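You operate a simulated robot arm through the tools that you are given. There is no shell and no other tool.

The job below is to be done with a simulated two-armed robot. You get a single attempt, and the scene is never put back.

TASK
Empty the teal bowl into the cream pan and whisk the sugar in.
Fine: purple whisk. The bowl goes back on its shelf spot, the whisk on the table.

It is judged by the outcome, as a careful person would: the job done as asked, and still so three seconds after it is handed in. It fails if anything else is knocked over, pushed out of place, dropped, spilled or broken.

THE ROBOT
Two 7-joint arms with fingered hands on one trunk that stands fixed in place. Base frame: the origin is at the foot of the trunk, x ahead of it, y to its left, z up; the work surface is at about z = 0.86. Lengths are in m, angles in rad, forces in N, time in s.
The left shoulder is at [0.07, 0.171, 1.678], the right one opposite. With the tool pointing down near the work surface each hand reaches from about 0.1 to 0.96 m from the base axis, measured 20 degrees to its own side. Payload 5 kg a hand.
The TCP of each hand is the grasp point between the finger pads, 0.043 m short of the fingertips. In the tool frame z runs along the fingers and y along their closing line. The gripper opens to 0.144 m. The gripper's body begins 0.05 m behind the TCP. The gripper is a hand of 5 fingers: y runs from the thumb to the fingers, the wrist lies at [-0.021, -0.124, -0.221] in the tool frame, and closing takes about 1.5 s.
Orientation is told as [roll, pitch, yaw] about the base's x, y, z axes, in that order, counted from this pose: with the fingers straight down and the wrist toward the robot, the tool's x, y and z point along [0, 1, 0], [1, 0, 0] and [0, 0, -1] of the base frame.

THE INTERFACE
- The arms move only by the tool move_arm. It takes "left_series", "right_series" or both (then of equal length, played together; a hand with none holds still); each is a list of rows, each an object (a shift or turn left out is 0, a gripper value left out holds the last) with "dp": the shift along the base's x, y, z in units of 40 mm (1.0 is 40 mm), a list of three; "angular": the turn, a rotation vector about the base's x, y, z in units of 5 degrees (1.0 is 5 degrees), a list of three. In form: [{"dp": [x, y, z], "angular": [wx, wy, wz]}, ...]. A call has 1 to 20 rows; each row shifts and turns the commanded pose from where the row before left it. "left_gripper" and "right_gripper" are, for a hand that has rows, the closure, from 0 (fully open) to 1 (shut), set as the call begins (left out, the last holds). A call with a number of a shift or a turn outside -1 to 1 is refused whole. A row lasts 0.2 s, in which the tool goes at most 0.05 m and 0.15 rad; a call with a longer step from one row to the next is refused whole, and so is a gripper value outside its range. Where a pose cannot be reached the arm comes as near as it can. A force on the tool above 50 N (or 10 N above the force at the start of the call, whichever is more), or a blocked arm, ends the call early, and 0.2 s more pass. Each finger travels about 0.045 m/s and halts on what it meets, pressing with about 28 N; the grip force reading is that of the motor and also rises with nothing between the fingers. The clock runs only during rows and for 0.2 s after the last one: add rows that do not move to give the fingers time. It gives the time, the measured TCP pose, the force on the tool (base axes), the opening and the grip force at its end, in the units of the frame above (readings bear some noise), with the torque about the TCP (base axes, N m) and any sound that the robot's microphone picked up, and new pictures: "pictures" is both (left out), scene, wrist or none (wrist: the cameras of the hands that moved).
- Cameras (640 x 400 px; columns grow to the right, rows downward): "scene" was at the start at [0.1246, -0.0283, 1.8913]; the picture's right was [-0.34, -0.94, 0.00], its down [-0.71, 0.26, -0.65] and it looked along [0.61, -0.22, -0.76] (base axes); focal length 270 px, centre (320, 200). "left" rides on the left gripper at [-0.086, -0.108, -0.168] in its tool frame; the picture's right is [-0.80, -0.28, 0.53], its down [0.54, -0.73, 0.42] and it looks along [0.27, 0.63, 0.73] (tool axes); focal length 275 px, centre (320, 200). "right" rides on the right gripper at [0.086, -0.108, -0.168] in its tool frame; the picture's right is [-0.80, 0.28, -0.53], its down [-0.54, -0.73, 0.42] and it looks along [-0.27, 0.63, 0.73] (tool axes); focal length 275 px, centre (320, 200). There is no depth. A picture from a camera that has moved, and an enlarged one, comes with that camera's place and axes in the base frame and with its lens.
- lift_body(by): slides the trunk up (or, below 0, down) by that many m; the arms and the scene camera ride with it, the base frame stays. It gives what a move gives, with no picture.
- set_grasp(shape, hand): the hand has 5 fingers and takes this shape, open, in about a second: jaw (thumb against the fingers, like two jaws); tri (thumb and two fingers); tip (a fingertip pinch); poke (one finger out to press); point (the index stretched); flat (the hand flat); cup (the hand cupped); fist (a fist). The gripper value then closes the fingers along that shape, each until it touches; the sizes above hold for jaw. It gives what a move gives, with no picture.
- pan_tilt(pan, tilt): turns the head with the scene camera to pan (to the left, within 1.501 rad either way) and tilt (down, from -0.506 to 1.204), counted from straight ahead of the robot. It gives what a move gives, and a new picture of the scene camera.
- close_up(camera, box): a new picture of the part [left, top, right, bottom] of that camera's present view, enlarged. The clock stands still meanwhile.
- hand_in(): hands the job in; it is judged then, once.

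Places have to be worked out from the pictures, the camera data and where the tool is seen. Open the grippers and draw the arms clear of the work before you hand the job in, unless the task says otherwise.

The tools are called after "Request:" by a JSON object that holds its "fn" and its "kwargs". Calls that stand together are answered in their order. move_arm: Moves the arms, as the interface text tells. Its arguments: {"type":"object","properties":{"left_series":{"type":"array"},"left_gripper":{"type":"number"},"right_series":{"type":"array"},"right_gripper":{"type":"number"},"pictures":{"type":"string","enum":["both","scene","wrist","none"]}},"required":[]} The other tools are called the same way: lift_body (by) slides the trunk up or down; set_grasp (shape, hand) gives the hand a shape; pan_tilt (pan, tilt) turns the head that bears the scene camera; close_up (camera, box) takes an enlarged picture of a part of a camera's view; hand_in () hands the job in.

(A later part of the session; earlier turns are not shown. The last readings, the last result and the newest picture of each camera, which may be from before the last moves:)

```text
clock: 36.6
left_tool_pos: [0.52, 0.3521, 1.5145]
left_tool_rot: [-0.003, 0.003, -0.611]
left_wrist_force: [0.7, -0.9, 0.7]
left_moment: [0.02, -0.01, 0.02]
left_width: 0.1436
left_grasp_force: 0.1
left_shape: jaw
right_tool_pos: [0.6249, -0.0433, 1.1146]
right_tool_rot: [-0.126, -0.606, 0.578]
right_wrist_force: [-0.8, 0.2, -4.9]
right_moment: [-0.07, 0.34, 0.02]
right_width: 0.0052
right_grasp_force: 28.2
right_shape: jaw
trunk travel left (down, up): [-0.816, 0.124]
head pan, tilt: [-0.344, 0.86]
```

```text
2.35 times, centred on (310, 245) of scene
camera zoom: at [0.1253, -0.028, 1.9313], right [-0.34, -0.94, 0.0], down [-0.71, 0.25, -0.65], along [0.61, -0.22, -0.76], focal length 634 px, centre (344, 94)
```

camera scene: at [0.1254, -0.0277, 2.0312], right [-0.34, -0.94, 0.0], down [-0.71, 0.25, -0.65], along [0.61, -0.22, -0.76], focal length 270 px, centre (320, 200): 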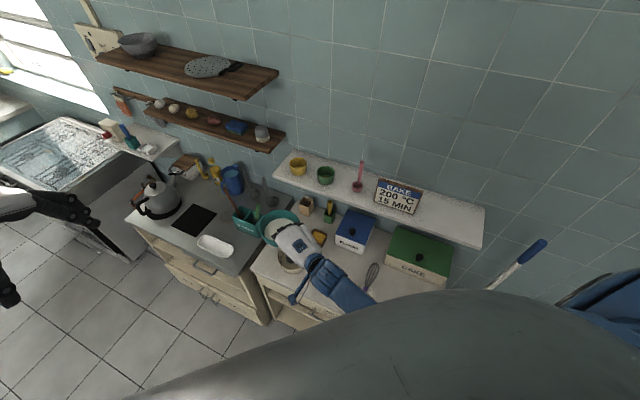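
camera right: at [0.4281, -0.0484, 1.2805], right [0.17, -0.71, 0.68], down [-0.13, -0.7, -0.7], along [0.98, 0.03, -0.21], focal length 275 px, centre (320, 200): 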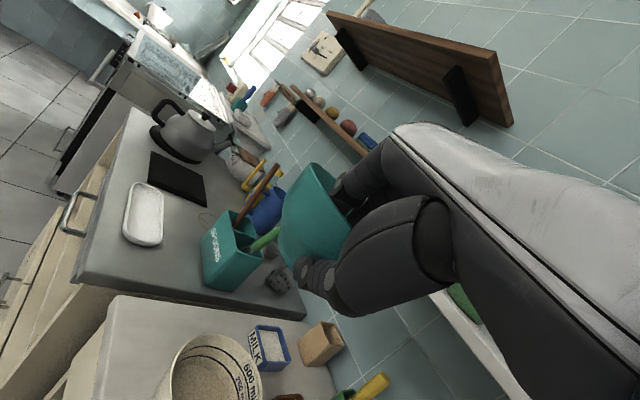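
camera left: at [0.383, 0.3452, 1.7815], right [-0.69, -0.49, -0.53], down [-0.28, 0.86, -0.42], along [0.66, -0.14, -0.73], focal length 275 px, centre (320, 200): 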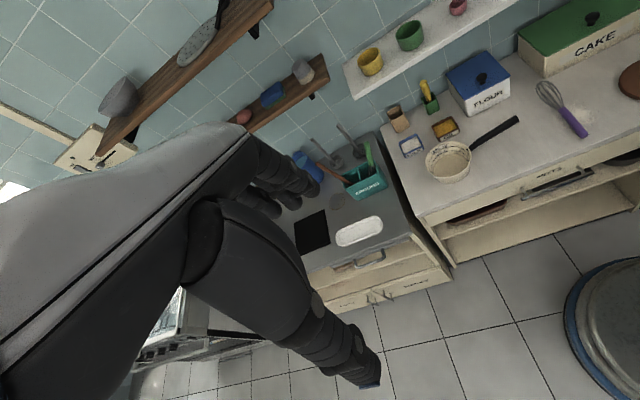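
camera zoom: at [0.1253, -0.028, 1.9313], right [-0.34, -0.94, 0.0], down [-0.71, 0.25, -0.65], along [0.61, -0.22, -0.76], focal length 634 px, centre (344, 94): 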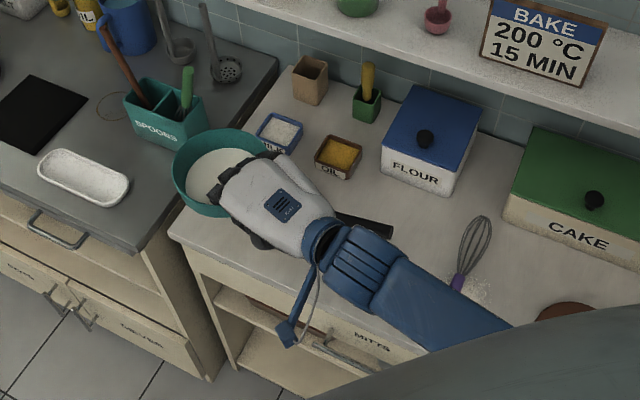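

Everything is level and placed: the pouring lip is about 1.5 cm short of the pan's centre. I lower 4.5 cm while starting the tilt to 20° toward the pan.

Request:
{"fn": "move_arm", "kwargs": {"right_series": [{"dp": [0.005, -0.008, -0.14], "angular": [0.434, 0.248, 0]}, {"dp": [0.005, -0.008, -0.14], "angular": [0.434, 0.248, 0]}, {"dp": [0.005, -0.008, -0.14], "angular": [0.434, 0.248, 0]}, {"dp": [0.005, -0.008, -0.14], "angular": [0.434, 0.248, 0]}, {"dp": [0.005, -0.008, -0.14], "angular": [0.434, 0.248, 0]}, {"dp": [0.005, -0.008, -0.14], "angular": [0.434, 0.248, 0]}, {"dp": [0.005, -0.008, -0.14], "angular": [0.434, 0.248, 0]}, {"dp": [0.005, -0.008, -0.14], "angular": [0.434, 0.248, 0]}, {"dp": [0, 0, 0]}], "pictures": "none"}}

Request:
{"fn": "close_up", "kwargs": {"camera": "left", "box": [360, 80, 520, 200]}}

Request:
{"fn": "close_up", "kwargs": {"camera": "scene", "box": [240, 190, 360, 290]}}

```text
clock: 38.6
left_tool_pos: [0.5203, 0.3517, 1.516]
left_tool_rot: [-0.002, 0.002, -0.613]
left_wrist_force: [-0.6, 0.1, 0.0]
left_moment: [0.01, -0.01, -0.01]
left_width: 0.1438
left_grasp_force: 0.1
left_shape: jaw
right_tool_pos: [0.6264, -0.0468, 1.0686]
right_tool_rot: [0.296, -0.584, 0.337]
right_wrist_force: [-0.8, -0.6, -4.9]
right_moment: [-0.12, 0.36, 0.0]
right_width: 0.0054
right_grasp_force: 28.2
right_shape: jaw
trunk travel left (down, up): [-0.816, 0.124]
head pan, tilt: [-0.344, 0.86]
```

```text
3.33 times, centred on (440, 140) of left
camera zoom: at [0.3829, 0.3459, 1.6814], right [-0.69, -0.49, -0.53], down [-0.28, 0.86, -0.42], along [0.66, -0.14, -0.73], focal length 918 px, centre (-80, 400)
```

zoom: 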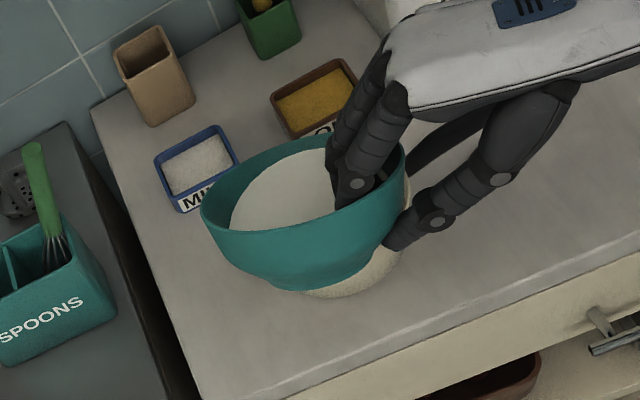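

```text
4.00 times, centred on (300, 240) of scene
camera zoom: at [0.1252, -0.0278, 1.9312], right [-0.34, -0.94, 0.0], down [-0.71, 0.25, -0.65], along [0.61, -0.22, -0.76], focal length 1078 px, centre (400, 40)
```

zoom: 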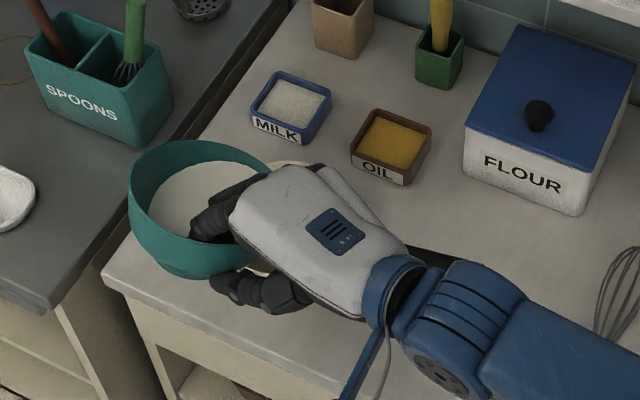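

The bowl is tilted 20° with its surface now at the lip, which sits over the pan. I continue the tilt slowly to about 35°, shifting to keep the lip over the pan.

Request:
{"fn": "move_arm", "kwargs": {"right_series": [{"dp": [0.02, -0.036, 0], "angular": [0.347, 0.198, 0]}, {"dp": [0.022, -0.038, 0], "angular": [0.347, 0.198, 0]}, {"dp": [0.024, -0.04, 0], "angular": [0.347, 0.198, 0]}, {"dp": [0.026, -0.043, 0], "angular": [0.347, 0.198, 0]}, {"dp": [0.028, -0.046, 0], "angular": [0.347, 0.198, 0]}, {"dp": [0.03, -0.05, 0], "angular": [0.347, 0.198, 0]}, {"dp": [0.03, -0.052, 0], "angular": [0.347, 0.198, 0]}], "pictures": "none"}}

Request:
{"fn": "close_up", "kwargs": {"camera": "left", "box": [360, 80, 520, 200]}}

Request:
{"fn": "close_up", "kwargs": {"camera": "scene", "box": [240, 190, 360, 290]}}

```text
clock: 40.2
left_tool_pos: [0.5196, 0.3532, 1.5151]
left_tool_rot: [-0.003, 0.003, -0.61]
left_wrist_force: [0.4, -0.1, 0.7]
left_moment: [-0.05, 0.02, 0.01]
left_width: 0.1437
left_grasp_force: 0.1
left_shape: jaw
right_tool_pos: [0.634, -0.0582, 1.0681]
right_tool_rot: [0.572, -0.522, 0.193]
right_wrist_force: [0.6, 0.7, -3.8]
right_moment: [-0.09, 0.22, 0.01]
right_width: 0.0053
right_grasp_force: 28.1
right_shape: jaw
trunk travel left (down, up): [-0.816, 0.124]
head pan, tilt: [-0.344, 0.86]
```

```text
3.33 times, centred on (440, 140) of left
camera zoom: at [0.3829, 0.3456, 1.6815], right [-0.69, -0.49, -0.53], down [-0.28, 0.86, -0.42], along [0.66, -0.14, -0.73], focal length 918 px, centre (-80, 400)
```

zoom: 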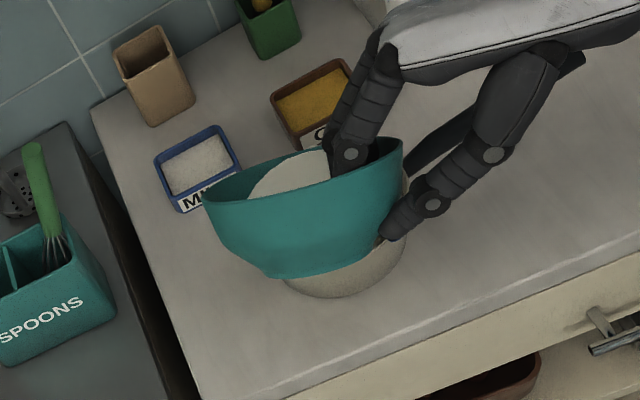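

```text
4.00 times, centred on (300, 240) of scene
camera zoom: at [0.1252, -0.0282, 1.9312], right [-0.34, -0.94, 0.0], down [-0.71, 0.26, -0.65], along [0.61, -0.22, -0.76], focal length 1078 px, centre (400, 40)
```

zoom: 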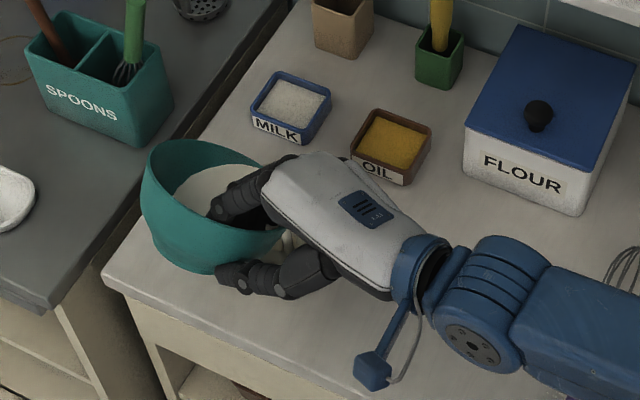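

The load fell from 4.9 to 3.8 N, so the contents are flowing into the pan, and nothing shows on the counter. I continue tilting to about 50°.

Request:
{"fn": "move_arm", "kwargs": {"right_series": [{"dp": [0.034, -0.06, 0], "angular": [0.434, 0.248, 0]}, {"dp": [0.036, -0.063, 0], "angular": [0.434, 0.248, 0]}, {"dp": [0.038, -0.066, 0], "angular": [0.434, 0.248, 0]}, {"dp": [0.04, -0.07, 0], "angular": [0.434, 0.248, 0]}, {"dp": [0.042, -0.073, 0], "angular": [0.434, 0.248, 0]}, {"dp": [0.044, -0.077, 0], "angular": [0.434, 0.248, 0]}, {"dp": [0, 0, 0]}], "pictures": "none"}}

Request:
{"fn": "close_up", "kwargs": {"camera": "left", "box": [360, 80, 520, 200]}}

Request:
{"fn": "close_up", "kwargs": {"camera": "scene", "box": [240, 190, 360, 290]}}

```text
clock: 41.8
left_tool_pos: [0.5186, 0.3533, 1.5146]
left_tool_rot: [-0.003, 0.001, -0.612]
left_wrist_force: [-0.4, -0.5, 0.9]
left_moment: [-0.04, 0.0, -0.01]
left_width: 0.1437
left_grasp_force: 0.1
left_shape: jaw
right_tool_pos: [0.6428, -0.0747, 1.0703]
right_tool_rot: [0.844, -0.421, 0.066]
right_wrist_force: [-0.4, -0.7, -2.8]
right_moment: [-0.12, 0.17, 0.02]
right_width: 0.0051
right_grasp_force: 28.4
right_shape: jaw
trunk travel left (down, up): [-0.816, 0.124]
head pan, tilt: [-0.344, 0.86]
```

```text
3.33 times, centred on (440, 140) of left
camera zoom: at [0.3825, 0.3459, 1.6815], right [-0.69, -0.49, -0.53], down [-0.28, 0.86, -0.42], along [0.67, -0.14, -0.73], focal length 918 px, centre (-80, 400)
```

zoom: 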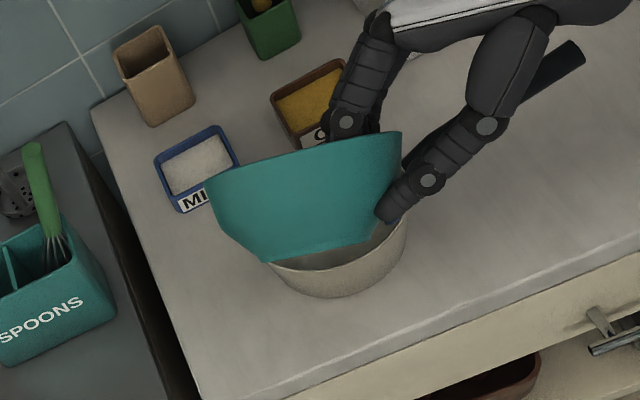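

```text
4.00 times, centred on (300, 240) of scene
camera zoom: at [0.1247, -0.0278, 1.9313], right [-0.34, -0.94, 0.0], down [-0.71, 0.25, -0.65], along [0.61, -0.22, -0.76], focal length 1078 px, centre (400, 40)
```

zoom: 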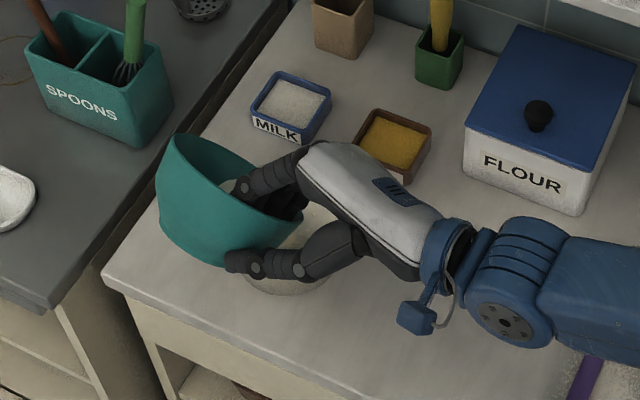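

The load is down to 2.8 N and everything is still clean. I tilt on to about 73°.

Request:
{"fn": "move_arm", "kwargs": {"right_series": [{"dp": [0.05, -0.087, 0], "angular": [0.434, 0.248, 0]}, {"dp": [0.052, -0.09, 0], "angular": [0.434, 0.248, 0]}, {"dp": [0.054, -0.094, 0], "angular": [0.434, 0.248, 0]}, {"dp": [0.056, -0.098, 0], "angular": [0.434, 0.248, 0]}, {"dp": [0.058, -0.1, 0], "angular": [0.434, 0.248, 0]}, {"dp": [0.06, -0.103, 0], "angular": [0.434, 0.248, 0]}, {"dp": [0.06, -0.105, 0], "angular": [0.434, 0.248, 0]}, {"dp": [0.062, -0.108, 0], "angular": [0.434, 0.248, 0]}, {"dp": [0, 0, 0]}], "pictures": "none"}}

Request:
{"fn": "close_up", "kwargs": {"camera": "left", "box": [360, 80, 520, 200]}}

Request:
{"fn": "close_up", "kwargs": {"camera": "scene", "box": [240, 190, 360, 290]}}

```text
clock: 43.8
left_tool_pos: [0.5196, 0.3527, 1.5137]
left_tool_rot: [-0.001, 0.001, -0.613]
left_wrist_force: [0.3, 0.1, -0.3]
left_moment: [0.0, 0.02, 0.0]
left_width: 0.1437
left_grasp_force: 0.3
left_shape: jaw
right_tool_pos: [0.6605, -0.1057, 1.0701]
right_tool_rot: [1.169, -0.251, -0.041]
right_wrist_force: [-0.7, 0.3, -2.4]
right_moment: [-0.09, 0.15, 0.0]
right_width: 0.005
right_grasp_force: 27.7
right_shape: jaw
trunk travel left (down, up): [-0.816, 0.124]
head pan, tilt: [-0.344, 0.86]
```

```text
3.33 times, centred on (440, 140) of left
camera zoom: at [0.3826, 0.3457, 1.6815], right [-0.69, -0.49, -0.53], down [-0.28, 0.86, -0.42], along [0.67, -0.14, -0.73], focal length 918 px, centre (-80, 400)
```

zoom: 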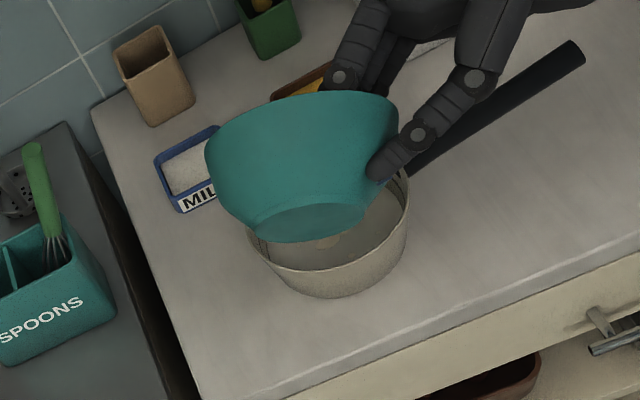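

```text
4.00 times, centred on (300, 240) of scene
camera zoom: at [0.1249, -0.028, 1.9312], right [-0.34, -0.94, 0.0], down [-0.71, 0.25, -0.65], along [0.61, -0.22, -0.76], focal length 1078 px, centre (400, 40)
```

zoom: 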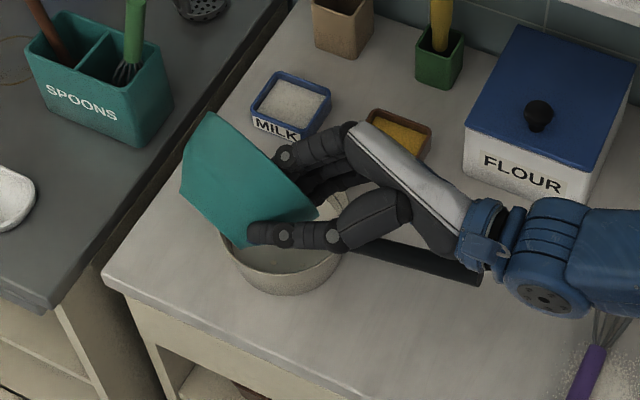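

At 76° the pan visibly holds the poured contents and the load is 2.4 N. I continue to about 97°.

Request:
{"fn": "move_arm", "kwargs": {"right_series": [{"dp": [0.064, -0.112, 0], "angular": [0.434, 0.248, 0]}, {"dp": [0.066, -0.115, 0], "angular": [0.434, 0.248, 0]}, {"dp": [0.068, -0.118, 0], "angular": [0.434, 0.248, 0]}, {"dp": [0.068, -0.119, 0.02], "angular": [0.434, 0.248, 0]}, {"dp": [0.069, -0.12, 0.02], "angular": [0.434, 0.248, 0]}, {"dp": [0.069, -0.12, 0.02], "angular": [0.434, 0.248, 0]}, {"dp": [0.069, -0.12, 0.02], "angular": [0.434, 0.248, 0]}, {"dp": [0, 0, 0]}], "pictures": "none"}}

Request:
{"fn": "close_up", "kwargs": {"camera": "left", "box": [360, 80, 520, 200]}}

Request:
{"fn": "close_up", "kwargs": {"camera": "scene", "box": [240, 190, 360, 290]}}

```text
clock: 45.6
left_tool_pos: [0.5196, 0.354, 1.5146]
left_tool_rot: [-0.002, 0.003, -0.612]
left_wrist_force: [-0.1, 0.4, 1.2]
left_moment: [0.0, 0.01, -0.03]
left_width: 0.1436
left_grasp_force: 0.1
left_shape: jaw
right_tool_pos: [0.681, -0.1397, 1.0729]
right_tool_rot: [1.425, -0.082, -0.085]
right_wrist_force: [-0.9, -0.1, -2.0]
right_moment: [-0.11, 0.13, -0.01]
right_width: 0.0051
right_grasp_force: 27.7
right_shape: jaw
trunk travel left (down, up): [-0.816, 0.124]
head pan, tilt: [-0.344, 0.86]
```

```text
3.33 times, centred on (440, 140) of left
camera zoom: at [0.3827, 0.3457, 1.6815], right [-0.69, -0.49, -0.53], down [-0.28, 0.86, -0.42], along [0.67, -0.14, -0.73], focal length 918 px, centre (-80, 400)
```

zoom: 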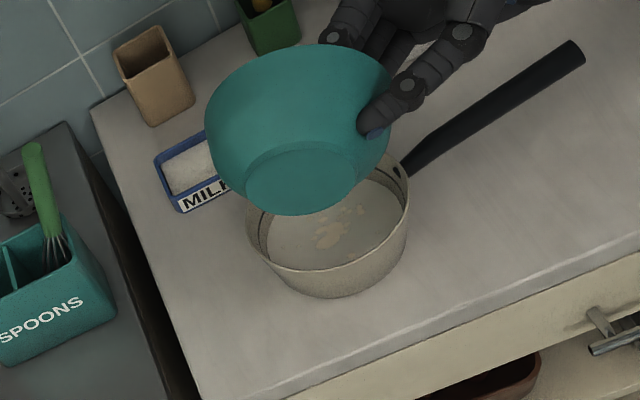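

```text
4.00 times, centred on (300, 240) of scene
camera zoom: at [0.125, -0.028, 1.9312], right [-0.34, -0.94, 0.0], down [-0.71, 0.25, -0.65], along [0.61, -0.22, -0.76], focal length 1078 px, centre (400, 40)
```

zoom: 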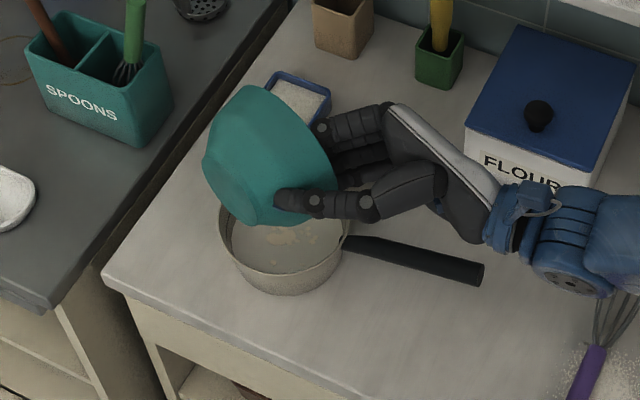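

The pan now shows milk with sugar lumps on top, so the pour is landing inside it. I go to about 115° and hold to let the last drops run out.

Request:
{"fn": "move_arm", "kwargs": {"right_series": [{"dp": [0.068, -0.119, 0.03], "angular": [0.434, 0.248, 0]}, {"dp": [0.068, -0.119, 0.03], "angular": [0.434, 0.248, 0]}, {"dp": [0.067, -0.117, 0.03], "angular": [0.434, 0.248, 0]}, {"dp": [0.066, -0.115, 0.03], "angular": [0.434, 0.248, 0]}, {"dp": [0.065, -0.113, 0.03], "angular": [0.434, 0.248, 0]}, {"dp": [0.064, -0.111, 0.03], "angular": [0.434, 0.248, 0]}, {"dp": [0, 0, 0]}, {"dp": [0, 0, 0]}, {"dp": [0, 0, 0]}, {"dp": [0, 0, 0]}, {"dp": [0, 0, 0]}, {"dp": [0, 0, 0]}], "pictures": "both"}}

Request:
{"fn": "close_up", "kwargs": {"camera": "left", "box": [360, 80, 520, 200]}}

Request:
{"fn": "close_up", "kwargs": {"camera": "scene", "box": [240, 190, 360, 290]}}

```text
clock: 48.2
left_tool_pos: [0.5194, 0.3528, 1.5148]
left_tool_rot: [0.0, 0.0, -0.611]
left_wrist_force: [-0.3, -0.1, -0.8]
left_moment: [0.04, 0.0, -0.04]
left_width: 0.1439
left_grasp_force: 0.0
left_shape: jaw
right_tool_pos: [0.6953, -0.1674, 1.0804]
right_tool_rot: [1.641, 0.067, -0.087]
right_wrist_force: [-0.1, 0.6, -2.7]
right_moment: [-0.12, 0.1, 0.0]
right_width: 0.0051
right_grasp_force: 27.7
right_shape: jaw
trunk travel left (down, up): [-0.816, 0.124]
head pan, tilt: [-0.344, 0.86]
camera scene: at [0.1249, -0.028, 1.9312], right [-0.34, -0.94, 0.0], down [-0.71, 0.25, -0.65], along [0.61, -0.22, -0.76], focal length 270 px, centre (320, 200)
camera right: at [0.5789, -0.3317, 1.1618], right [0.19, -0.5, -0.85], down [-0.72, 0.52, -0.46], along [0.67, 0.69, -0.26], focal length 275 px, centre (320, 200)
```

scene: 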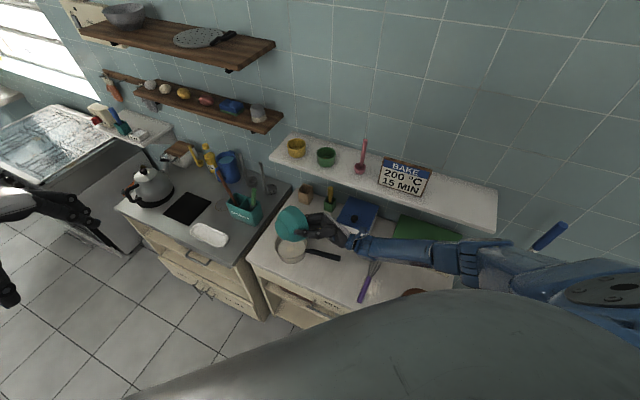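
right: 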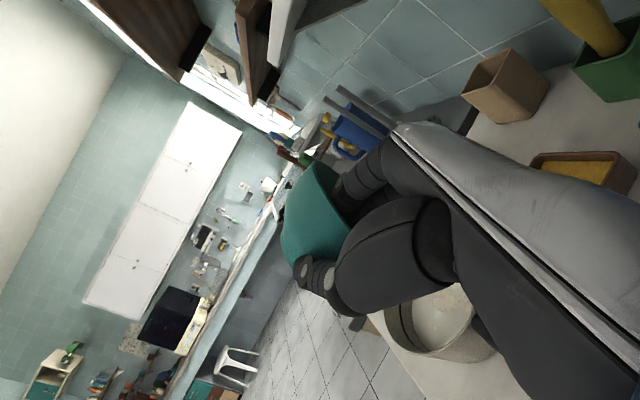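

```text
3.33 times, centred on (440, 140) of left
camera zoom: at [0.3827, 0.3457, 1.6815], right [-0.69, -0.49, -0.53], down [-0.28, 0.86, -0.42], along [0.67, -0.14, -0.73], focal length 918 px, centre (-80, 400)
```

zoom: 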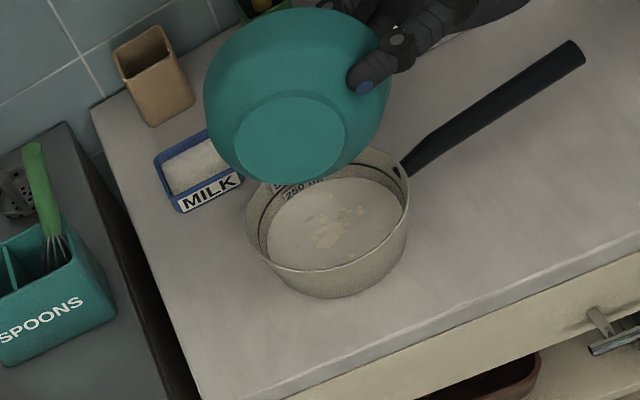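

```text
4.00 times, centred on (300, 240) of scene
camera zoom: at [0.1249, -0.028, 1.9312], right [-0.34, -0.94, 0.0], down [-0.71, 0.25, -0.65], along [0.61, -0.22, -0.76], focal length 1078 px, centre (400, 40)
```

zoom: 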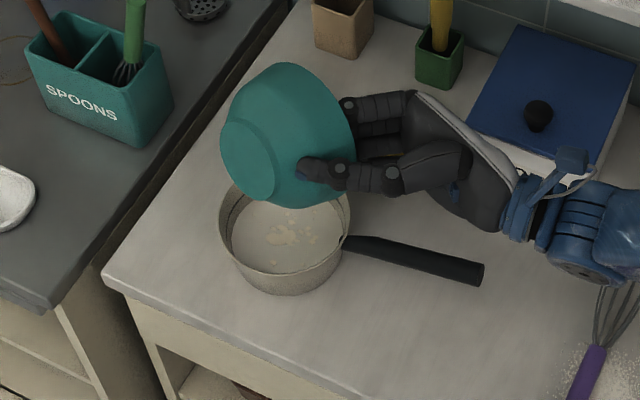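

The milk is in the pan with sugar lumps floating, and the counter is clean. I reverse the motion to bring the bowl upright above the pan.

Request:
{"fn": "move_arm", "kwargs": {"right_series": [{"dp": [-0.104, 0.182, 0.02], "angular": [-0.833, -0.475, 0]}, {"dp": [-0.104, 0.182, 0.02], "angular": [-0.833, -0.475, 0]}, {"dp": [-0.104, 0.182, 0.02], "angular": [-0.833, -0.475, 0]}, {"dp": [-0.104, 0.182, 0.02], "angular": [-0.833, -0.475, 0]}, {"dp": [-0.104, 0.182, 0.02], "angular": [-0.833, -0.475, 0]}, {"dp": [-0.104, 0.182, 0.02], "angular": [-0.833, -0.475, 0]}, {"dp": [-0.104, 0.182, 0.02], "angular": [-0.833, -0.475, 0]}, {"dp": [-0.104, 0.182, 0.02], "angular": [-0.833, -0.475, 0]}, {"dp": [-0.104, 0.182, 0.02], "angular": [-0.833, -0.475, 0]}, {"dp": [-0.104, 0.182, 0.02], "angular": [-0.833, -0.475, 0]}, {"dp": [-0.104, 0.182, 0.02], "angular": [-0.833, -0.475, 0]}, {"dp": [-0.104, 0.182, 0.02], "angular": [-0.833, -0.475, 0]}], "pictures": "none"}}

Request:
{"fn": "move_arm", "kwargs": {"right_series": [{"dp": [-0.06, 0.105, 0.15], "angular": [-0.833, -0.475, 0]}, {"dp": [-0.06, 0.105, 0.15], "angular": [-0.833, -0.475, 0]}, {"dp": [-0.055, 0.096, 0.15], "angular": [-0.833, -0.475, 0]}, {"dp": [-0.05, 0.088, 0.15], "angular": [-0.833, -0.475, 0]}, {"dp": [-0.045, 0.08, 0.15], "angular": [-0.833, -0.475, 0]}, {"dp": [-0.043, 0.076, 0.15], "angular": [-0.833, -0.475, 0]}, {"dp": [-0.04, 0.07, 0.15], "angular": [-0.833, -0.475, 0]}, {"dp": [-0.04, 0.07, 0.15], "angular": [-0.833, -0.475, 0]}, {"dp": [-0.035, 0.06, 0.15], "angular": [-0.833, -0.475, 0]}, {"dp": [-0.03, 0.05, 0.15], "angular": [-0.833, -0.475, 0]}, {"dp": [-0.03, 0.05, 0.15], "angular": [-0.833, -0.475, 0]}, {"dp": [-0.03, 0.05, 0.15], "angular": [-0.833, -0.475, 0]}, {"dp": [0, 0, 0]}]}}

Request:
{"fn": "close_up", "kwargs": {"camera": "left", "box": [340, 40, 540, 200]}}

```text
clock: 50.8
left_tool_pos: [0.5201, 0.3539, 1.5149]
left_tool_rot: [-0.002, 0.002, -0.612]
left_wrist_force: [0.6, 0.8, 0.2]
left_moment: [-0.01, 0.03, -0.03]
left_width: 0.1437
left_grasp_force: 0.1
left_shape: jaw
right_tool_pos: [0.646, -0.0794, 1.0908]
right_tool_rot: [0.753, -0.459, 0.106]
right_wrist_force: [0.4, -1.1, -2.5]
right_moment: [-0.08, 0.16, -0.01]
right_width: 0.0053
right_grasp_force: 28.3
right_shape: jaw
trunk travel left (down, up): [-0.816, 0.124]
head pan, tilt: [-0.344, 0.86]
```

```text
clock: 53.6
left_tool_pos: [0.5204, 0.3541, 1.5145]
left_tool_rot: [-0.001, 0.001, -0.612]
left_wrist_force: [0.2, -0.2, -1.0]
left_moment: [0.02, -0.02, 0.01]
left_width: 0.1437
left_grasp_force: 0.1
left_shape: jaw
right_tool_pos: [0.6251, -0.0439, 1.1625]
right_tool_rot: [-0.415, -0.571, 0.736]
right_wrist_force: [0.0, -0.7, -1.6]
right_moment: [-0.02, 0.2, 0.0]
right_width: 0.0052
right_grasp_force: 28.4
right_shape: jaw
trunk travel left (down, up): [-0.816, 0.124]
head pan, tilt: [-0.344, 0.86]
camera scene: at [0.1248, -0.0279, 1.9313], right [-0.34, -0.94, 0.0], down [-0.71, 0.25, -0.65], along [0.61, -0.22, -0.76], focal length 270 px, centre (320, 200)
camera right: at [0.4122, -0.0408, 1.203], right [0.2, -0.51, 0.84], down [0.06, -0.84, -0.53], along [0.98, 0.16, -0.13], focal length 275 px, centre (320, 200)
```

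scene: 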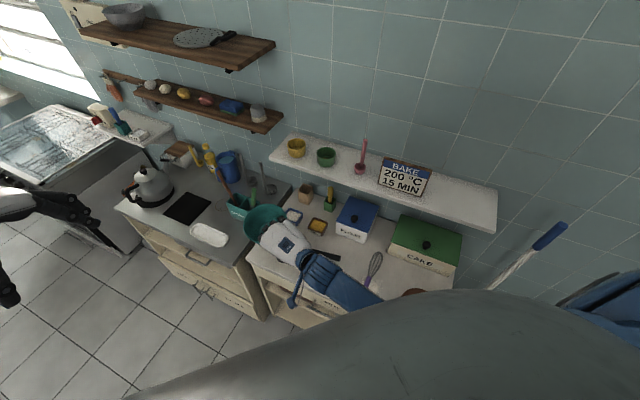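
right: 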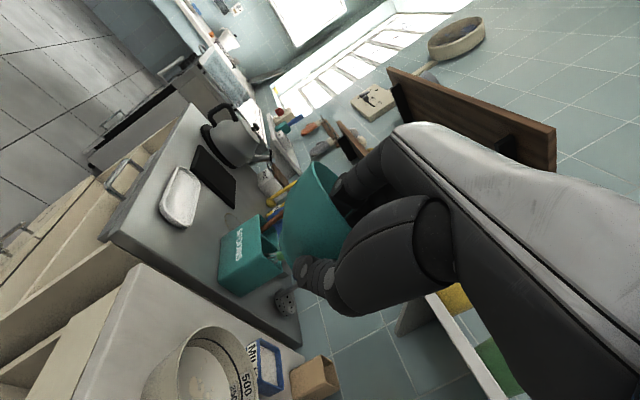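

```text
2.50 times, centred on (440, 120) of left
camera zoom: at [0.3826, 0.3458, 1.6815], right [-0.69, -0.49, -0.53], down [-0.28, 0.86, -0.42], along [0.67, -0.14, -0.73], focal length 688 px, centre (20, 400)
```

zoom: 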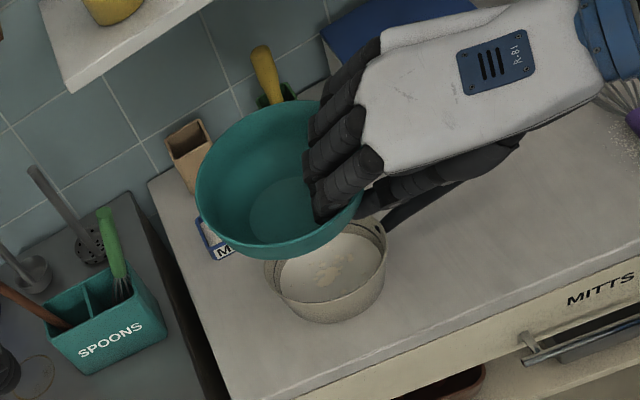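

The bowl is empty (its teal base shows clean) and the pan holds milk with floating sugar. The hand over-rotated about 16° on the way back, so I level it and raise the trunk 0.1 m for the trip back to the shelf.

Request:
{"fn": "move_arm", "kwargs": {"right_series": [{"dp": [0, 0, 0], "angular": [0.59, 0.366, 0]}, {"dp": [0, 0, 0], "angular": [0.59, 0.366, 0]}, {"dp": [0, 0, 0], "angular": [0.59, 0.366, 0]}, {"dp": [0, 0, 0], "angular": [0.59, 0.366, 0]}, {"dp": [0, 0, 0]}], "pictures": "none"}}

Request:
{"fn": "lift_body", "kwargs": {"by": 0.1}}

Request:
{"fn": "close_up", "kwargs": {"camera": "left", "box": [340, 40, 540, 200]}}

```text
clock: 54.8
left_tool_pos: [0.5194, 0.3537, 1.515]
left_tool_rot: [-0.002, 0.002, -0.61]
left_wrist_force: [0.9, 0.1, -1.7]
left_moment: [-0.02, -0.05, 0.01]
left_width: 0.1436
left_grasp_force: 0.1
left_shape: jaw
right_tool_pos: [0.624, -0.0431, 1.1609]
right_tool_rot: [-0.125, -0.596, 0.575]
right_wrist_force: [-0.1, 0.1, -2.6]
right_moment: [-0.03, 0.21, 0.01]
right_width: 0.0052
right_grasp_force: 28.0
right_shape: jaw
trunk travel left (down, up): [-0.816, 0.124]
head pan, tilt: [-0.344, 0.86]
```

```text
clock: 56.1
left_tool_pos: [0.52, 0.3529, 1.6153]
left_tool_rot: [-0.001, 0.003, -0.612]
left_wrist_force: [-0.2, 0.3, -0.3]
left_moment: [0.01, -0.02, -0.02]
left_width: 0.1441
left_grasp_force: 0.1
left_shape: jaw
right_tool_pos: [0.6255, -0.0434, 1.261]
right_tool_rot: [-0.127, -0.597, 0.577]
right_wrist_force: [0.1, 0.1, -2.8]
right_moment: [-0.02, 0.12, 0.01]
right_width: 0.0051
right_grasp_force: 28.0
right_shape: jaw
trunk travel left (down, up): [-0.916, 0.024]
head pan, tilt: [-0.344, 0.86]
```

```text
2.50 times, centred on (440, 120) of left
camera zoom: at [0.3825, 0.3458, 1.7814], right [-0.69, -0.49, -0.53], down [-0.28, 0.86, -0.42], along [0.67, -0.14, -0.73], focal length 688 px, centre (20, 400)
```

zoom: 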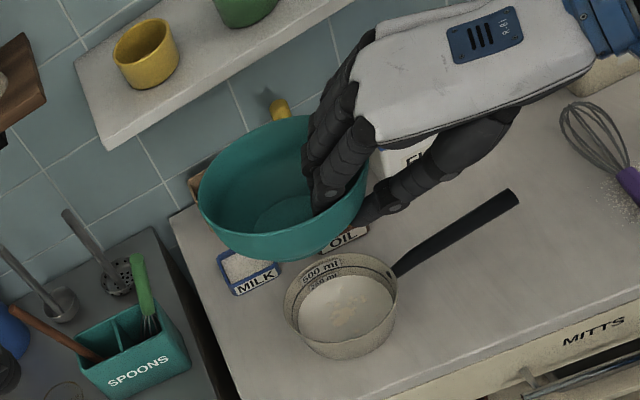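

Level and empty. Now I carry the bowl back along the same safe route toward the shelf, yawing back to face the wall.

Request:
{"fn": "move_arm", "kwargs": {"right_series": [{"dp": [-0.15, -0.36, 0.1], "angular": [0, 0, -0.35]}, {"dp": [-0.3, -0.72, 0.19], "angular": [0, 0, -0.71]}, {"dp": [-0.3, -0.72, 0.19], "angular": [0, 0, -0.71]}, {"dp": [-0.3, -0.72, 0.19], "angular": [0, 0, -0.71]}, {"dp": [-0.3, -0.72, 0.19], "angular": [0, 0, -0.71]}, {"dp": [-0.3, -0.72, 0.19], "angular": [0, 0, -0.71]}, {"dp": [-0.3, -0.72, 0.19], "angular": [0, 0, -0.71]}, {"dp": [-0.3, -0.72, 0.19], "angular": [0, 0, -0.71]}, {"dp": [-0.3, -0.72, 0.19], "angular": [0, 0, -0.71]}, {"dp": [-0.3, -0.72, 0.19], "angular": [0, 0, -0.71]}, {"dp": [-0.3, -0.72, 0.19], "angular": [0, 0, -0.71]}, {"dp": [-0.3, -0.72, 0.19], "angular": [0, 0, -0.71]}, {"dp": [-0.3, -0.72, 0.19], "angular": [0, 0, -0.71]}, {"dp": [-0.3, -0.72, 0.19], "angular": [0, 0, -0.71]}, {"dp": [-0.3, -0.72, 0.19], "angular": [0, 0, -0.71]}, {"dp": [0, 0, 0]}], "pictures": "scene"}}

```text
clock: 59.5
left_tool_pos: [0.5204, 0.3526, 1.6146]
left_tool_rot: [-0.002, 0.003, -0.611]
left_wrist_force: [-0.8, -0.3, 0.6]
left_moment: [0.03, 0.01, -0.02]
left_width: 0.144
left_grasp_force: 0.0
left_shape: jaw
right_tool_pos: [0.4499, -0.4614, 1.3723]
right_tool_rot: [-0.125, -0.596, -0.324]
right_wrist_force: [-1.1, 0.8, -2.5]
right_moment: [0.11, 0.14, -0.04]
right_width: 0.0054
right_grasp_force: 28.0
right_shape: jaw
trunk travel left (down, up): [-0.916, 0.024]
head pan, tilt: [-0.344, 0.86]
camera scene: at [0.1247, -0.0282, 2.0313], right [-0.34, -0.94, 0.0], down [-0.71, 0.26, -0.65], along [0.61, -0.22, -0.76], focal length 270 px, centre (320, 200)
```

scene: 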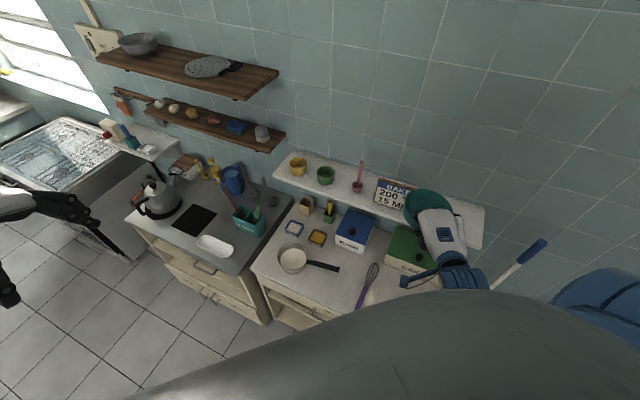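

Reached the turning point without trouble. Next I yaw to face the wall square at the outer waypoint.

Request:
{"fn": "move_arm", "kwargs": {"right_series": [{"dp": [-0.15, -0.41, 0.08], "angular": [0, 0, -0.766]}, {"dp": [-0.15, -0.41, 0.08], "angular": [0, 0, -0.766]}, {"dp": [-0.15, -0.41, 0.08], "angular": [0, 0, -0.766]}, {"dp": [-0.15, -0.41, 0.08], "angular": [0, 0, -0.766]}, {"dp": [-0.15, -0.41, 0.08], "angular": [0, 0, -0.766]}, {"dp": [-0.15, -0.41, 0.08], "angular": [0, 0, -0.766]}, {"dp": [0, 0, 0]}], "pictures": "scene"}}

```text
clock: 61.4
left_tool_pos: [0.5184, 0.3528, 1.6136]
left_tool_rot: [0.002, 0.002, -0.61]
left_wrist_force: [-1.0, 0.4, 0.4]
left_moment: [-0.01, -0.04, 0.03]
left_width: 0.1437
left_grasp_force: 0.0
left_shape: jaw
right_tool_pos: [0.4173, -0.5821, 1.4098]
right_tool_rot: [-0.224, -0.636, -0.626]
right_wrist_force: [-0.1, 0.3, -3.1]
right_moment: [0.16, 0.05, 0.01]
right_width: 0.0052
right_grasp_force: 27.6
right_shape: jaw
trunk travel left (down, up): [-0.916, 0.024]
head pan, tilt: [-0.344, 0.86]
stopped in row 7 (right hand): the arm was blocked; the commanded pose is now the measured one
camera scene: at [0.1235, -0.0277, 2.03], right [-0.34, -0.94, 0.0], down [-0.71, 0.25, -0.65], along [0.61, -0.22, -0.76], focal length 270 px, centre (320, 200)
```

scene: 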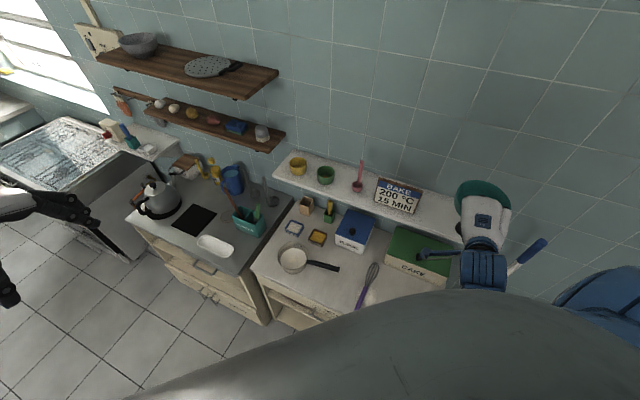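

The arm hit its inner limit at the last step (slightly off in roll). Moving toward the shelf frees it, so I go to above the bowl's spot while restoring the level orientation.

Request:
{"fn": "move_arm", "kwargs": {"right_series": [{"dp": [0.3, -0.16, 0.09], "angular": [0.12, -0.026, -0.058]}, {"dp": [0.49, -0.265, 0.15], "angular": [0.2, -0.044, -0.096]}, {"dp": [0.49, -0.265, 0.15], "angular": [0.2, -0.044, -0.096]}, {"dp": [0.49, -0.265, 0.15], "angular": [0.2, -0.044, -0.096]}, {"dp": [0.49, -0.265, 0.15], "angular": [0.2, -0.044, -0.096]}, {"dp": [0.2, -0.105, 0.06], "angular": [0.08, -0.018, -0.038]}, {"dp": [0, 0, 0]}]}}

```text
clock: 63.0
left_tool_pos: [0.5189, 0.3528, 1.615]
left_tool_rot: [0.001, 0.002, -0.611]
left_wrist_force: [0.4, 0.7, -0.4]
left_moment: [-0.05, 0.0, 0.03]
left_width: 0.1436
left_grasp_force: 0.1
left_shape: jaw
right_tool_pos: [0.5161, -0.6349, 1.4411]
right_tool_rot: [-0.125, -0.593, -0.727]
right_wrist_force: [-1.1, -0.6, -2.2]
right_moment: [0.16, 0.1, -0.02]
right_width: 0.0049
right_grasp_force: 28.2
right_shape: jaw
trunk travel left (down, up): [-0.916, 0.024]
head pan, tilt: [-0.344, 0.86]
camera scene: at [0.1236, -0.0281, 2.0313], right [-0.34, -0.94, 0.0], down [-0.71, 0.25, -0.65], along [0.61, -0.22, -0.76], focal length 270 px, centre (320, 200)
camera right: at [0.4551, -0.4391, 1.5099], right [-0.57, -0.46, 0.68], down [-0.7, -0.17, -0.7], along [0.44, -0.87, -0.22], focal length 275 px, centre (320, 200)
```

scene: 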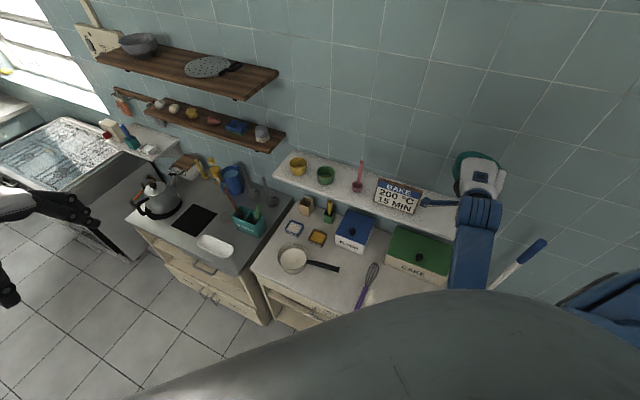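
right: 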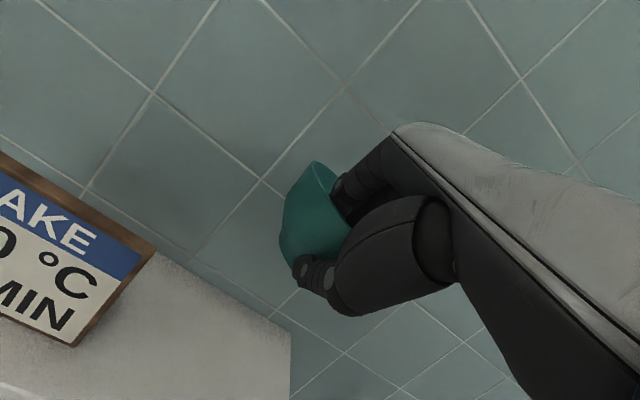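

The bowl is above its spot at the right orientation, unchanged in the grip. I lower the trunk 0.13 m, leaving about 3 cm to the shelf, and check against the original picture.

Request:
{"fn": "lift_body", "kwargs": {"by": -0.14}}

Request:
{"fn": "close_up", "kwargs": {"camera": "scene", "box": [420, 140, 520, 240]}}

Request:
{"fn": "close_up", "kwargs": {"camera": "right", "box": [200, 120, 440, 330]}}

```text
clock: 64.6
left_tool_pos: [0.519, 0.3522, 1.4743]
left_tool_rot: [-0.001, 0.002, -0.611]
left_wrist_force: [-0.6, 0.5, 0.1]
left_moment: [0.03, 0.01, 0.02]
left_width: 0.1437
left_grasp_force: 0.1
left_shape: jaw
right_tool_pos: [0.5159, -0.6349, 1.3025]
right_tool_rot: [-0.124, -0.593, -0.726]
right_wrist_force: [0.8, 0.2, -3.2]
right_moment: [0.2, 0.08, 0.01]
right_width: 0.0049
right_grasp_force: 27.7
right_shape: jaw
trunk travel left (down, up): [-0.776, 0.164]
head pan, tilt: [-0.344, 0.86]
```

```text
4.00 times, centred on (470, 190) of scene
camera zoom: at [0.1246, -0.0283, 1.8914], right [-0.34, -0.94, 0.0], down [-0.71, 0.26, -0.65], along [0.61, -0.22, -0.76], focal length 1078 px, centre (-280, 240)
```

zoom: 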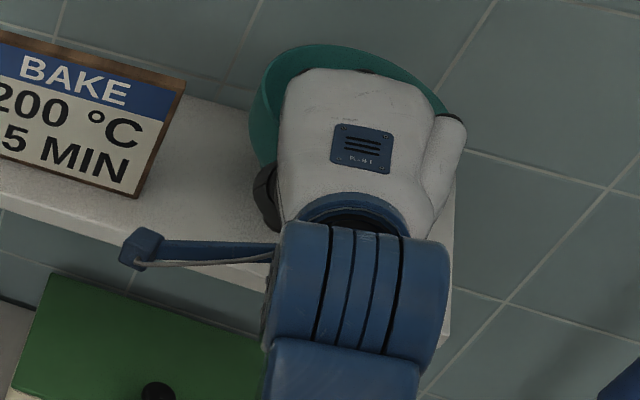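

```text
1.90 times, centred on (320, 225) of right
camera zoom: at [0.4557, -0.4391, 1.3698], right [-0.57, -0.46, 0.68], down [-0.7, -0.17, -0.7], along [0.44, -0.87, -0.22], focal length 524 px, centre (320, 152)
```

zoom: 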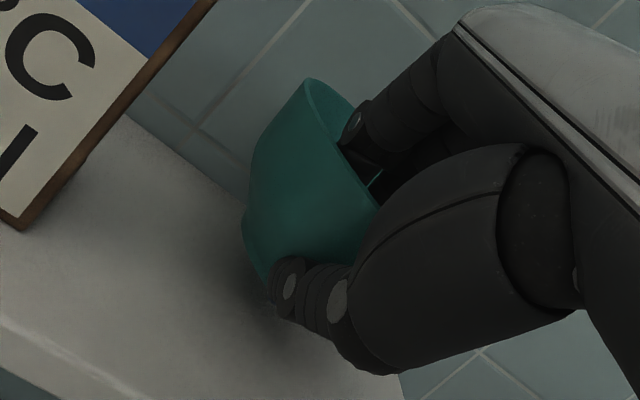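

Before setting down, comparison with the original picture suggests the bowl is a bit too near the wall and slightly right, so I shift it out and left about 1 cm, then lower gently.

Request:
{"fn": "move_arm", "kwargs": {"right_series": [{"dp": [-0.06, 0.16, 0]}, {"dp": [-0.06, 0.16, 0]}, {"dp": [0, 0, -0.15]}, {"dp": [0, 0, -0.15]}, {"dp": [0, 0, -0.1]}, {"dp": [0, 0, 0]}], "pictures": "none"}}

Request:
{"fn": "close_up", "kwargs": {"camera": "scene", "box": [420, 140, 520, 240]}}

Request:
{"fn": "close_up", "kwargs": {"camera": "right", "box": [200, 120, 440, 330]}}

```text
clock: 66.0
left_tool_pos: [0.5198, 0.3539, 1.4741]
left_tool_rot: [-0.003, 0.002, -0.611]
left_wrist_force: [0.1, 0.4, -0.3]
left_moment: [0.02, 0.01, 0.0]
left_width: 0.1437
left_grasp_force: 0.1
left_shape: jaw
right_tool_pos: [0.5111, -0.6221, 1.2851]
right_tool_rot: [-0.129, -0.593, -0.725]
right_wrist_force: [0.7, 0.6, -2.0]
right_moment: [0.16, 0.1, 0.02]
right_width: 0.0052
right_grasp_force: 28.3
right_shape: jaw
trunk travel left (down, up): [-0.776, 0.164]
head pan, tilt: [-0.344, 0.86]
```

```text
4.00 times, centred on (470, 190) of scene
camera zoom: at [0.1246, -0.0282, 1.8913], right [-0.34, -0.94, 0.0], down [-0.71, 0.25, -0.65], along [0.61, -0.22, -0.76], focal length 1078 px, centre (-280, 240)
```

zoom: 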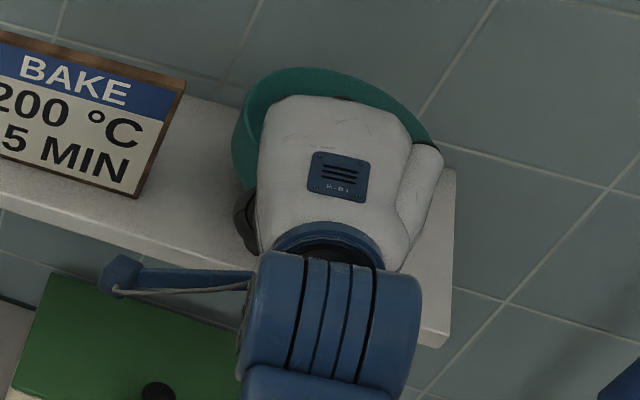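

```text
1.90 times, centred on (320, 225) of right
camera zoom: at [0.4509, -0.4258, 1.3532], right [-0.57, -0.46, 0.68], down [-0.7, -0.17, -0.7], along [0.44, -0.87, -0.22], focal length 524 px, centre (320, 152)
```

zoom: 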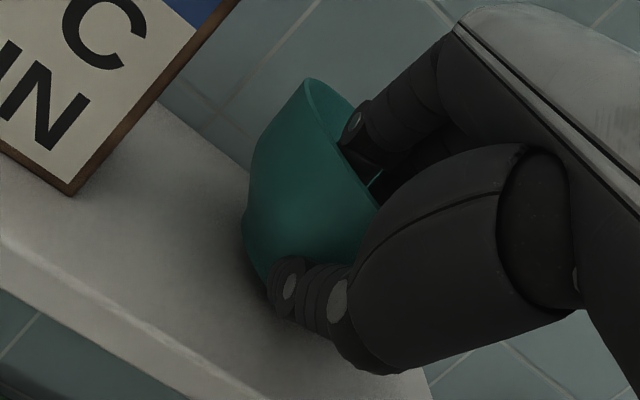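

Still free (about 2–2.5 N). I lower in 3 mm steps toward contact.

Request:
{"fn": "move_arm", "kwargs": {"right_series": [{"dp": [0, 0, -0.07]}, {"dp": [0, 0, -0.07]}, {"dp": [0, 0, 0]}], "pictures": "none"}}

Request:
{"fn": "close_up", "kwargs": {"camera": "right", "box": [200, 120, 440, 330]}}

```text
clock: 66.8
left_tool_pos: [0.5203, 0.3529, 1.4749]
left_tool_rot: [0.002, 0.001, -0.611]
left_wrist_force: [-0.4, 0.4, -0.2]
left_moment: [-0.04, 0.04, 0.01]
left_width: 0.1437
left_grasp_force: 0.1
left_shape: jaw
right_tool_pos: [0.5106, -0.6217, 1.2799]
right_tool_rot: [-0.126, -0.593, -0.725]
right_wrist_force: [-0.3, -0.6, -2.2]
right_moment: [0.16, 0.06, 0.02]
right_width: 0.0052
right_grasp_force: 27.2
right_shape: jaw
trunk travel left (down, up): [-0.776, 0.164]
head pan, tilt: [-0.344, 0.86]
```

```text
1.90 times, centred on (320, 225) of right
camera zoom: at [0.4508, -0.4264, 1.3481], right [-0.57, -0.46, 0.68], down [-0.7, -0.17, -0.7], along [0.44, -0.87, -0.22], focal length 524 px, centre (320, 152)
```

zoom: 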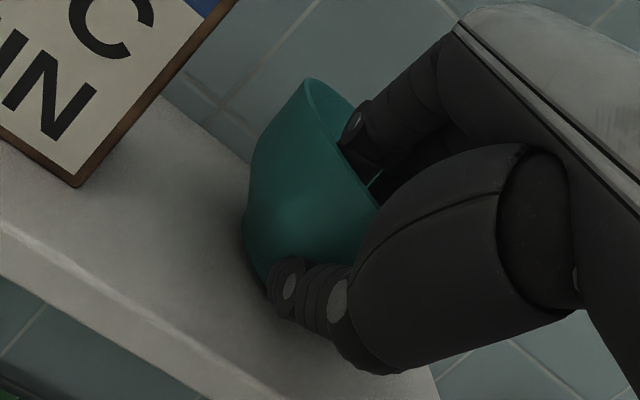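

No contact yet. I continue down in small steps.

Request:
{"fn": "move_arm", "kwargs": {"right_series": [{"dp": [0, 0, -0.07]}, {"dp": [0, 0, -0.07]}, {"dp": [0, 0, 0]}], "pictures": "none"}}

Request:
{"fn": "close_up", "kwargs": {"camera": "right", "box": [200, 120, 440, 330]}}

Request:
{"fn": "close_up", "kwargs": {"camera": "scene", "box": [420, 140, 520, 240]}}

```text
clock: 67.6
left_tool_pos: [0.5186, 0.3539, 1.475]
left_tool_rot: [-0.002, 0.0, -0.61]
left_wrist_force: [0.5, 0.8, -0.2]
left_moment: [0.0, -0.02, -0.03]
left_width: 0.1438
left_grasp_force: 0.1
left_shape: jaw
right_tool_pos: [0.5101, -0.6219, 1.2747]
right_tool_rot: [-0.125, -0.596, -0.728]
right_wrist_force: [-0.2, 2.2, 5.2]
right_moment: [-0.21, 0.16, 0.01]
right_width: 0.0052
right_grasp_force: 28.1
right_shape: jaw
trunk travel left (down, up): [-0.776, 0.164]
head pan, tilt: [-0.344, 0.86]
```

```text
1.90 times, centred on (320, 225) of right
camera zoom: at [0.4505, -0.4257, 1.3436], right [-0.57, -0.46, 0.68], down [-0.69, -0.17, -0.7], along [0.44, -0.87, -0.22], focal length 524 px, centre (320, 152)
```

zoom: 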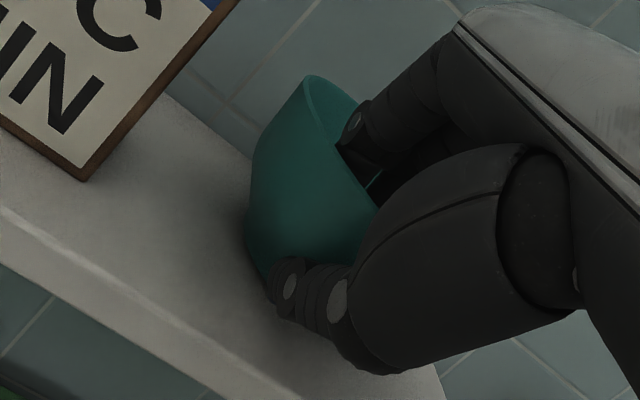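

```text
4.00 times, centred on (470, 190) of scene
camera zoom: at [0.124, -0.0271, 1.8914], right [-0.34, -0.94, 0.0], down [-0.71, 0.25, -0.65], along [0.61, -0.22, -0.76], focal length 1078 px, centre (-280, 240)
```

zoom: 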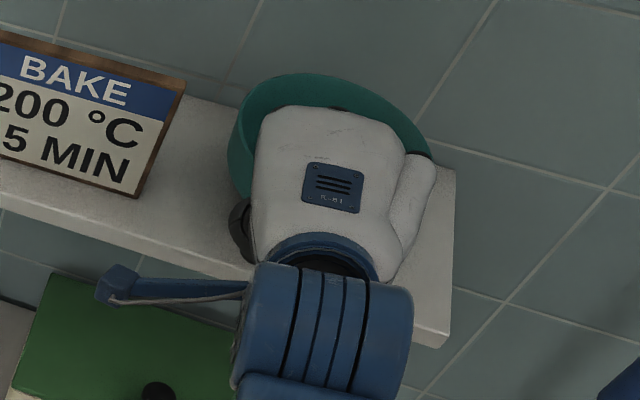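

Contact: 5 N up, acting near the base's near edge, so the far side sits slightly high. I ease the tilt back about 5° while raising a hair so the base lies flat.

Request:
{"fn": "move_arm", "kwargs": {"right_series": [{"dp": [0, 0, 0.04], "angular": [0.35, 0.35, 0]}, {"dp": [0, 0, 0.04], "angular": [0.35, 0.35, 0]}, {"dp": [0, 0, 0]}], "pictures": "none"}}

Request:
{"fn": "close_up", "kwargs": {"camera": "right", "box": [200, 120, 440, 330]}}

Request:
{"fn": "close_up", "kwargs": {"camera": "scene", "box": [420, 140, 520, 240]}}

```text
clock: 68.4
left_tool_pos: [0.5196, 0.3537, 1.475]
left_tool_rot: [-0.002, 0.001, -0.613]
left_wrist_force: [-0.2, -0.8, -0.8]
left_moment: [-0.01, -0.03, 0.0]
left_width: 0.1434
left_grasp_force: 0.1
left_shape: jaw
right_tool_pos: [0.5113, -0.6206, 1.2778]
right_tool_rot: [-0.119, -0.506, -0.729]
right_wrist_force: [0.3, -1.2, 1.6]
right_moment: [-0.15, 0.07, 0.08]
right_width: 0.005
right_grasp_force: 28.4
right_shape: jaw
trunk travel left (down, up): [-0.776, 0.164]
head pan, tilt: [-0.344, 0.86]
```

```text
1.90 times, centred on (320, 225) of right
camera zoom: at [0.4551, -0.4307, 1.3616], right [-0.53, -0.5, 0.68], down [-0.74, -0.13, -0.66], along [0.42, -0.85, -0.3], focal length 524 px, centre (320, 152)
```

zoom: 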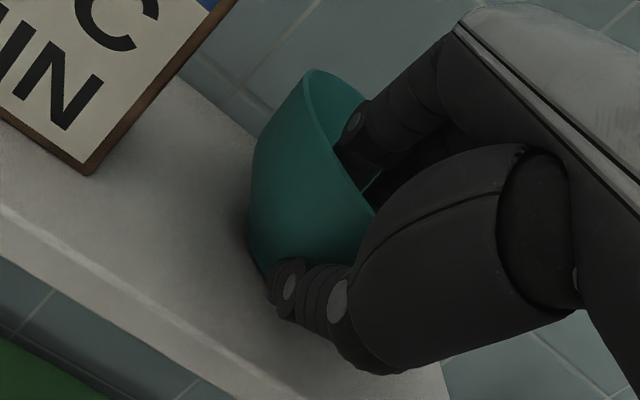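

```text
4.00 times, centred on (470, 190) of scene
camera zoom: at [0.1241, -0.0275, 1.8913], right [-0.34, -0.94, 0.0], down [-0.71, 0.25, -0.65], along [0.61, -0.22, -0.76], focal length 1078 px, centre (-280, 240)
```

zoom: 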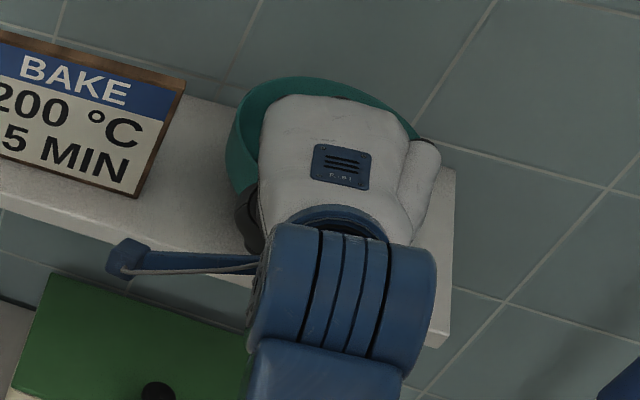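

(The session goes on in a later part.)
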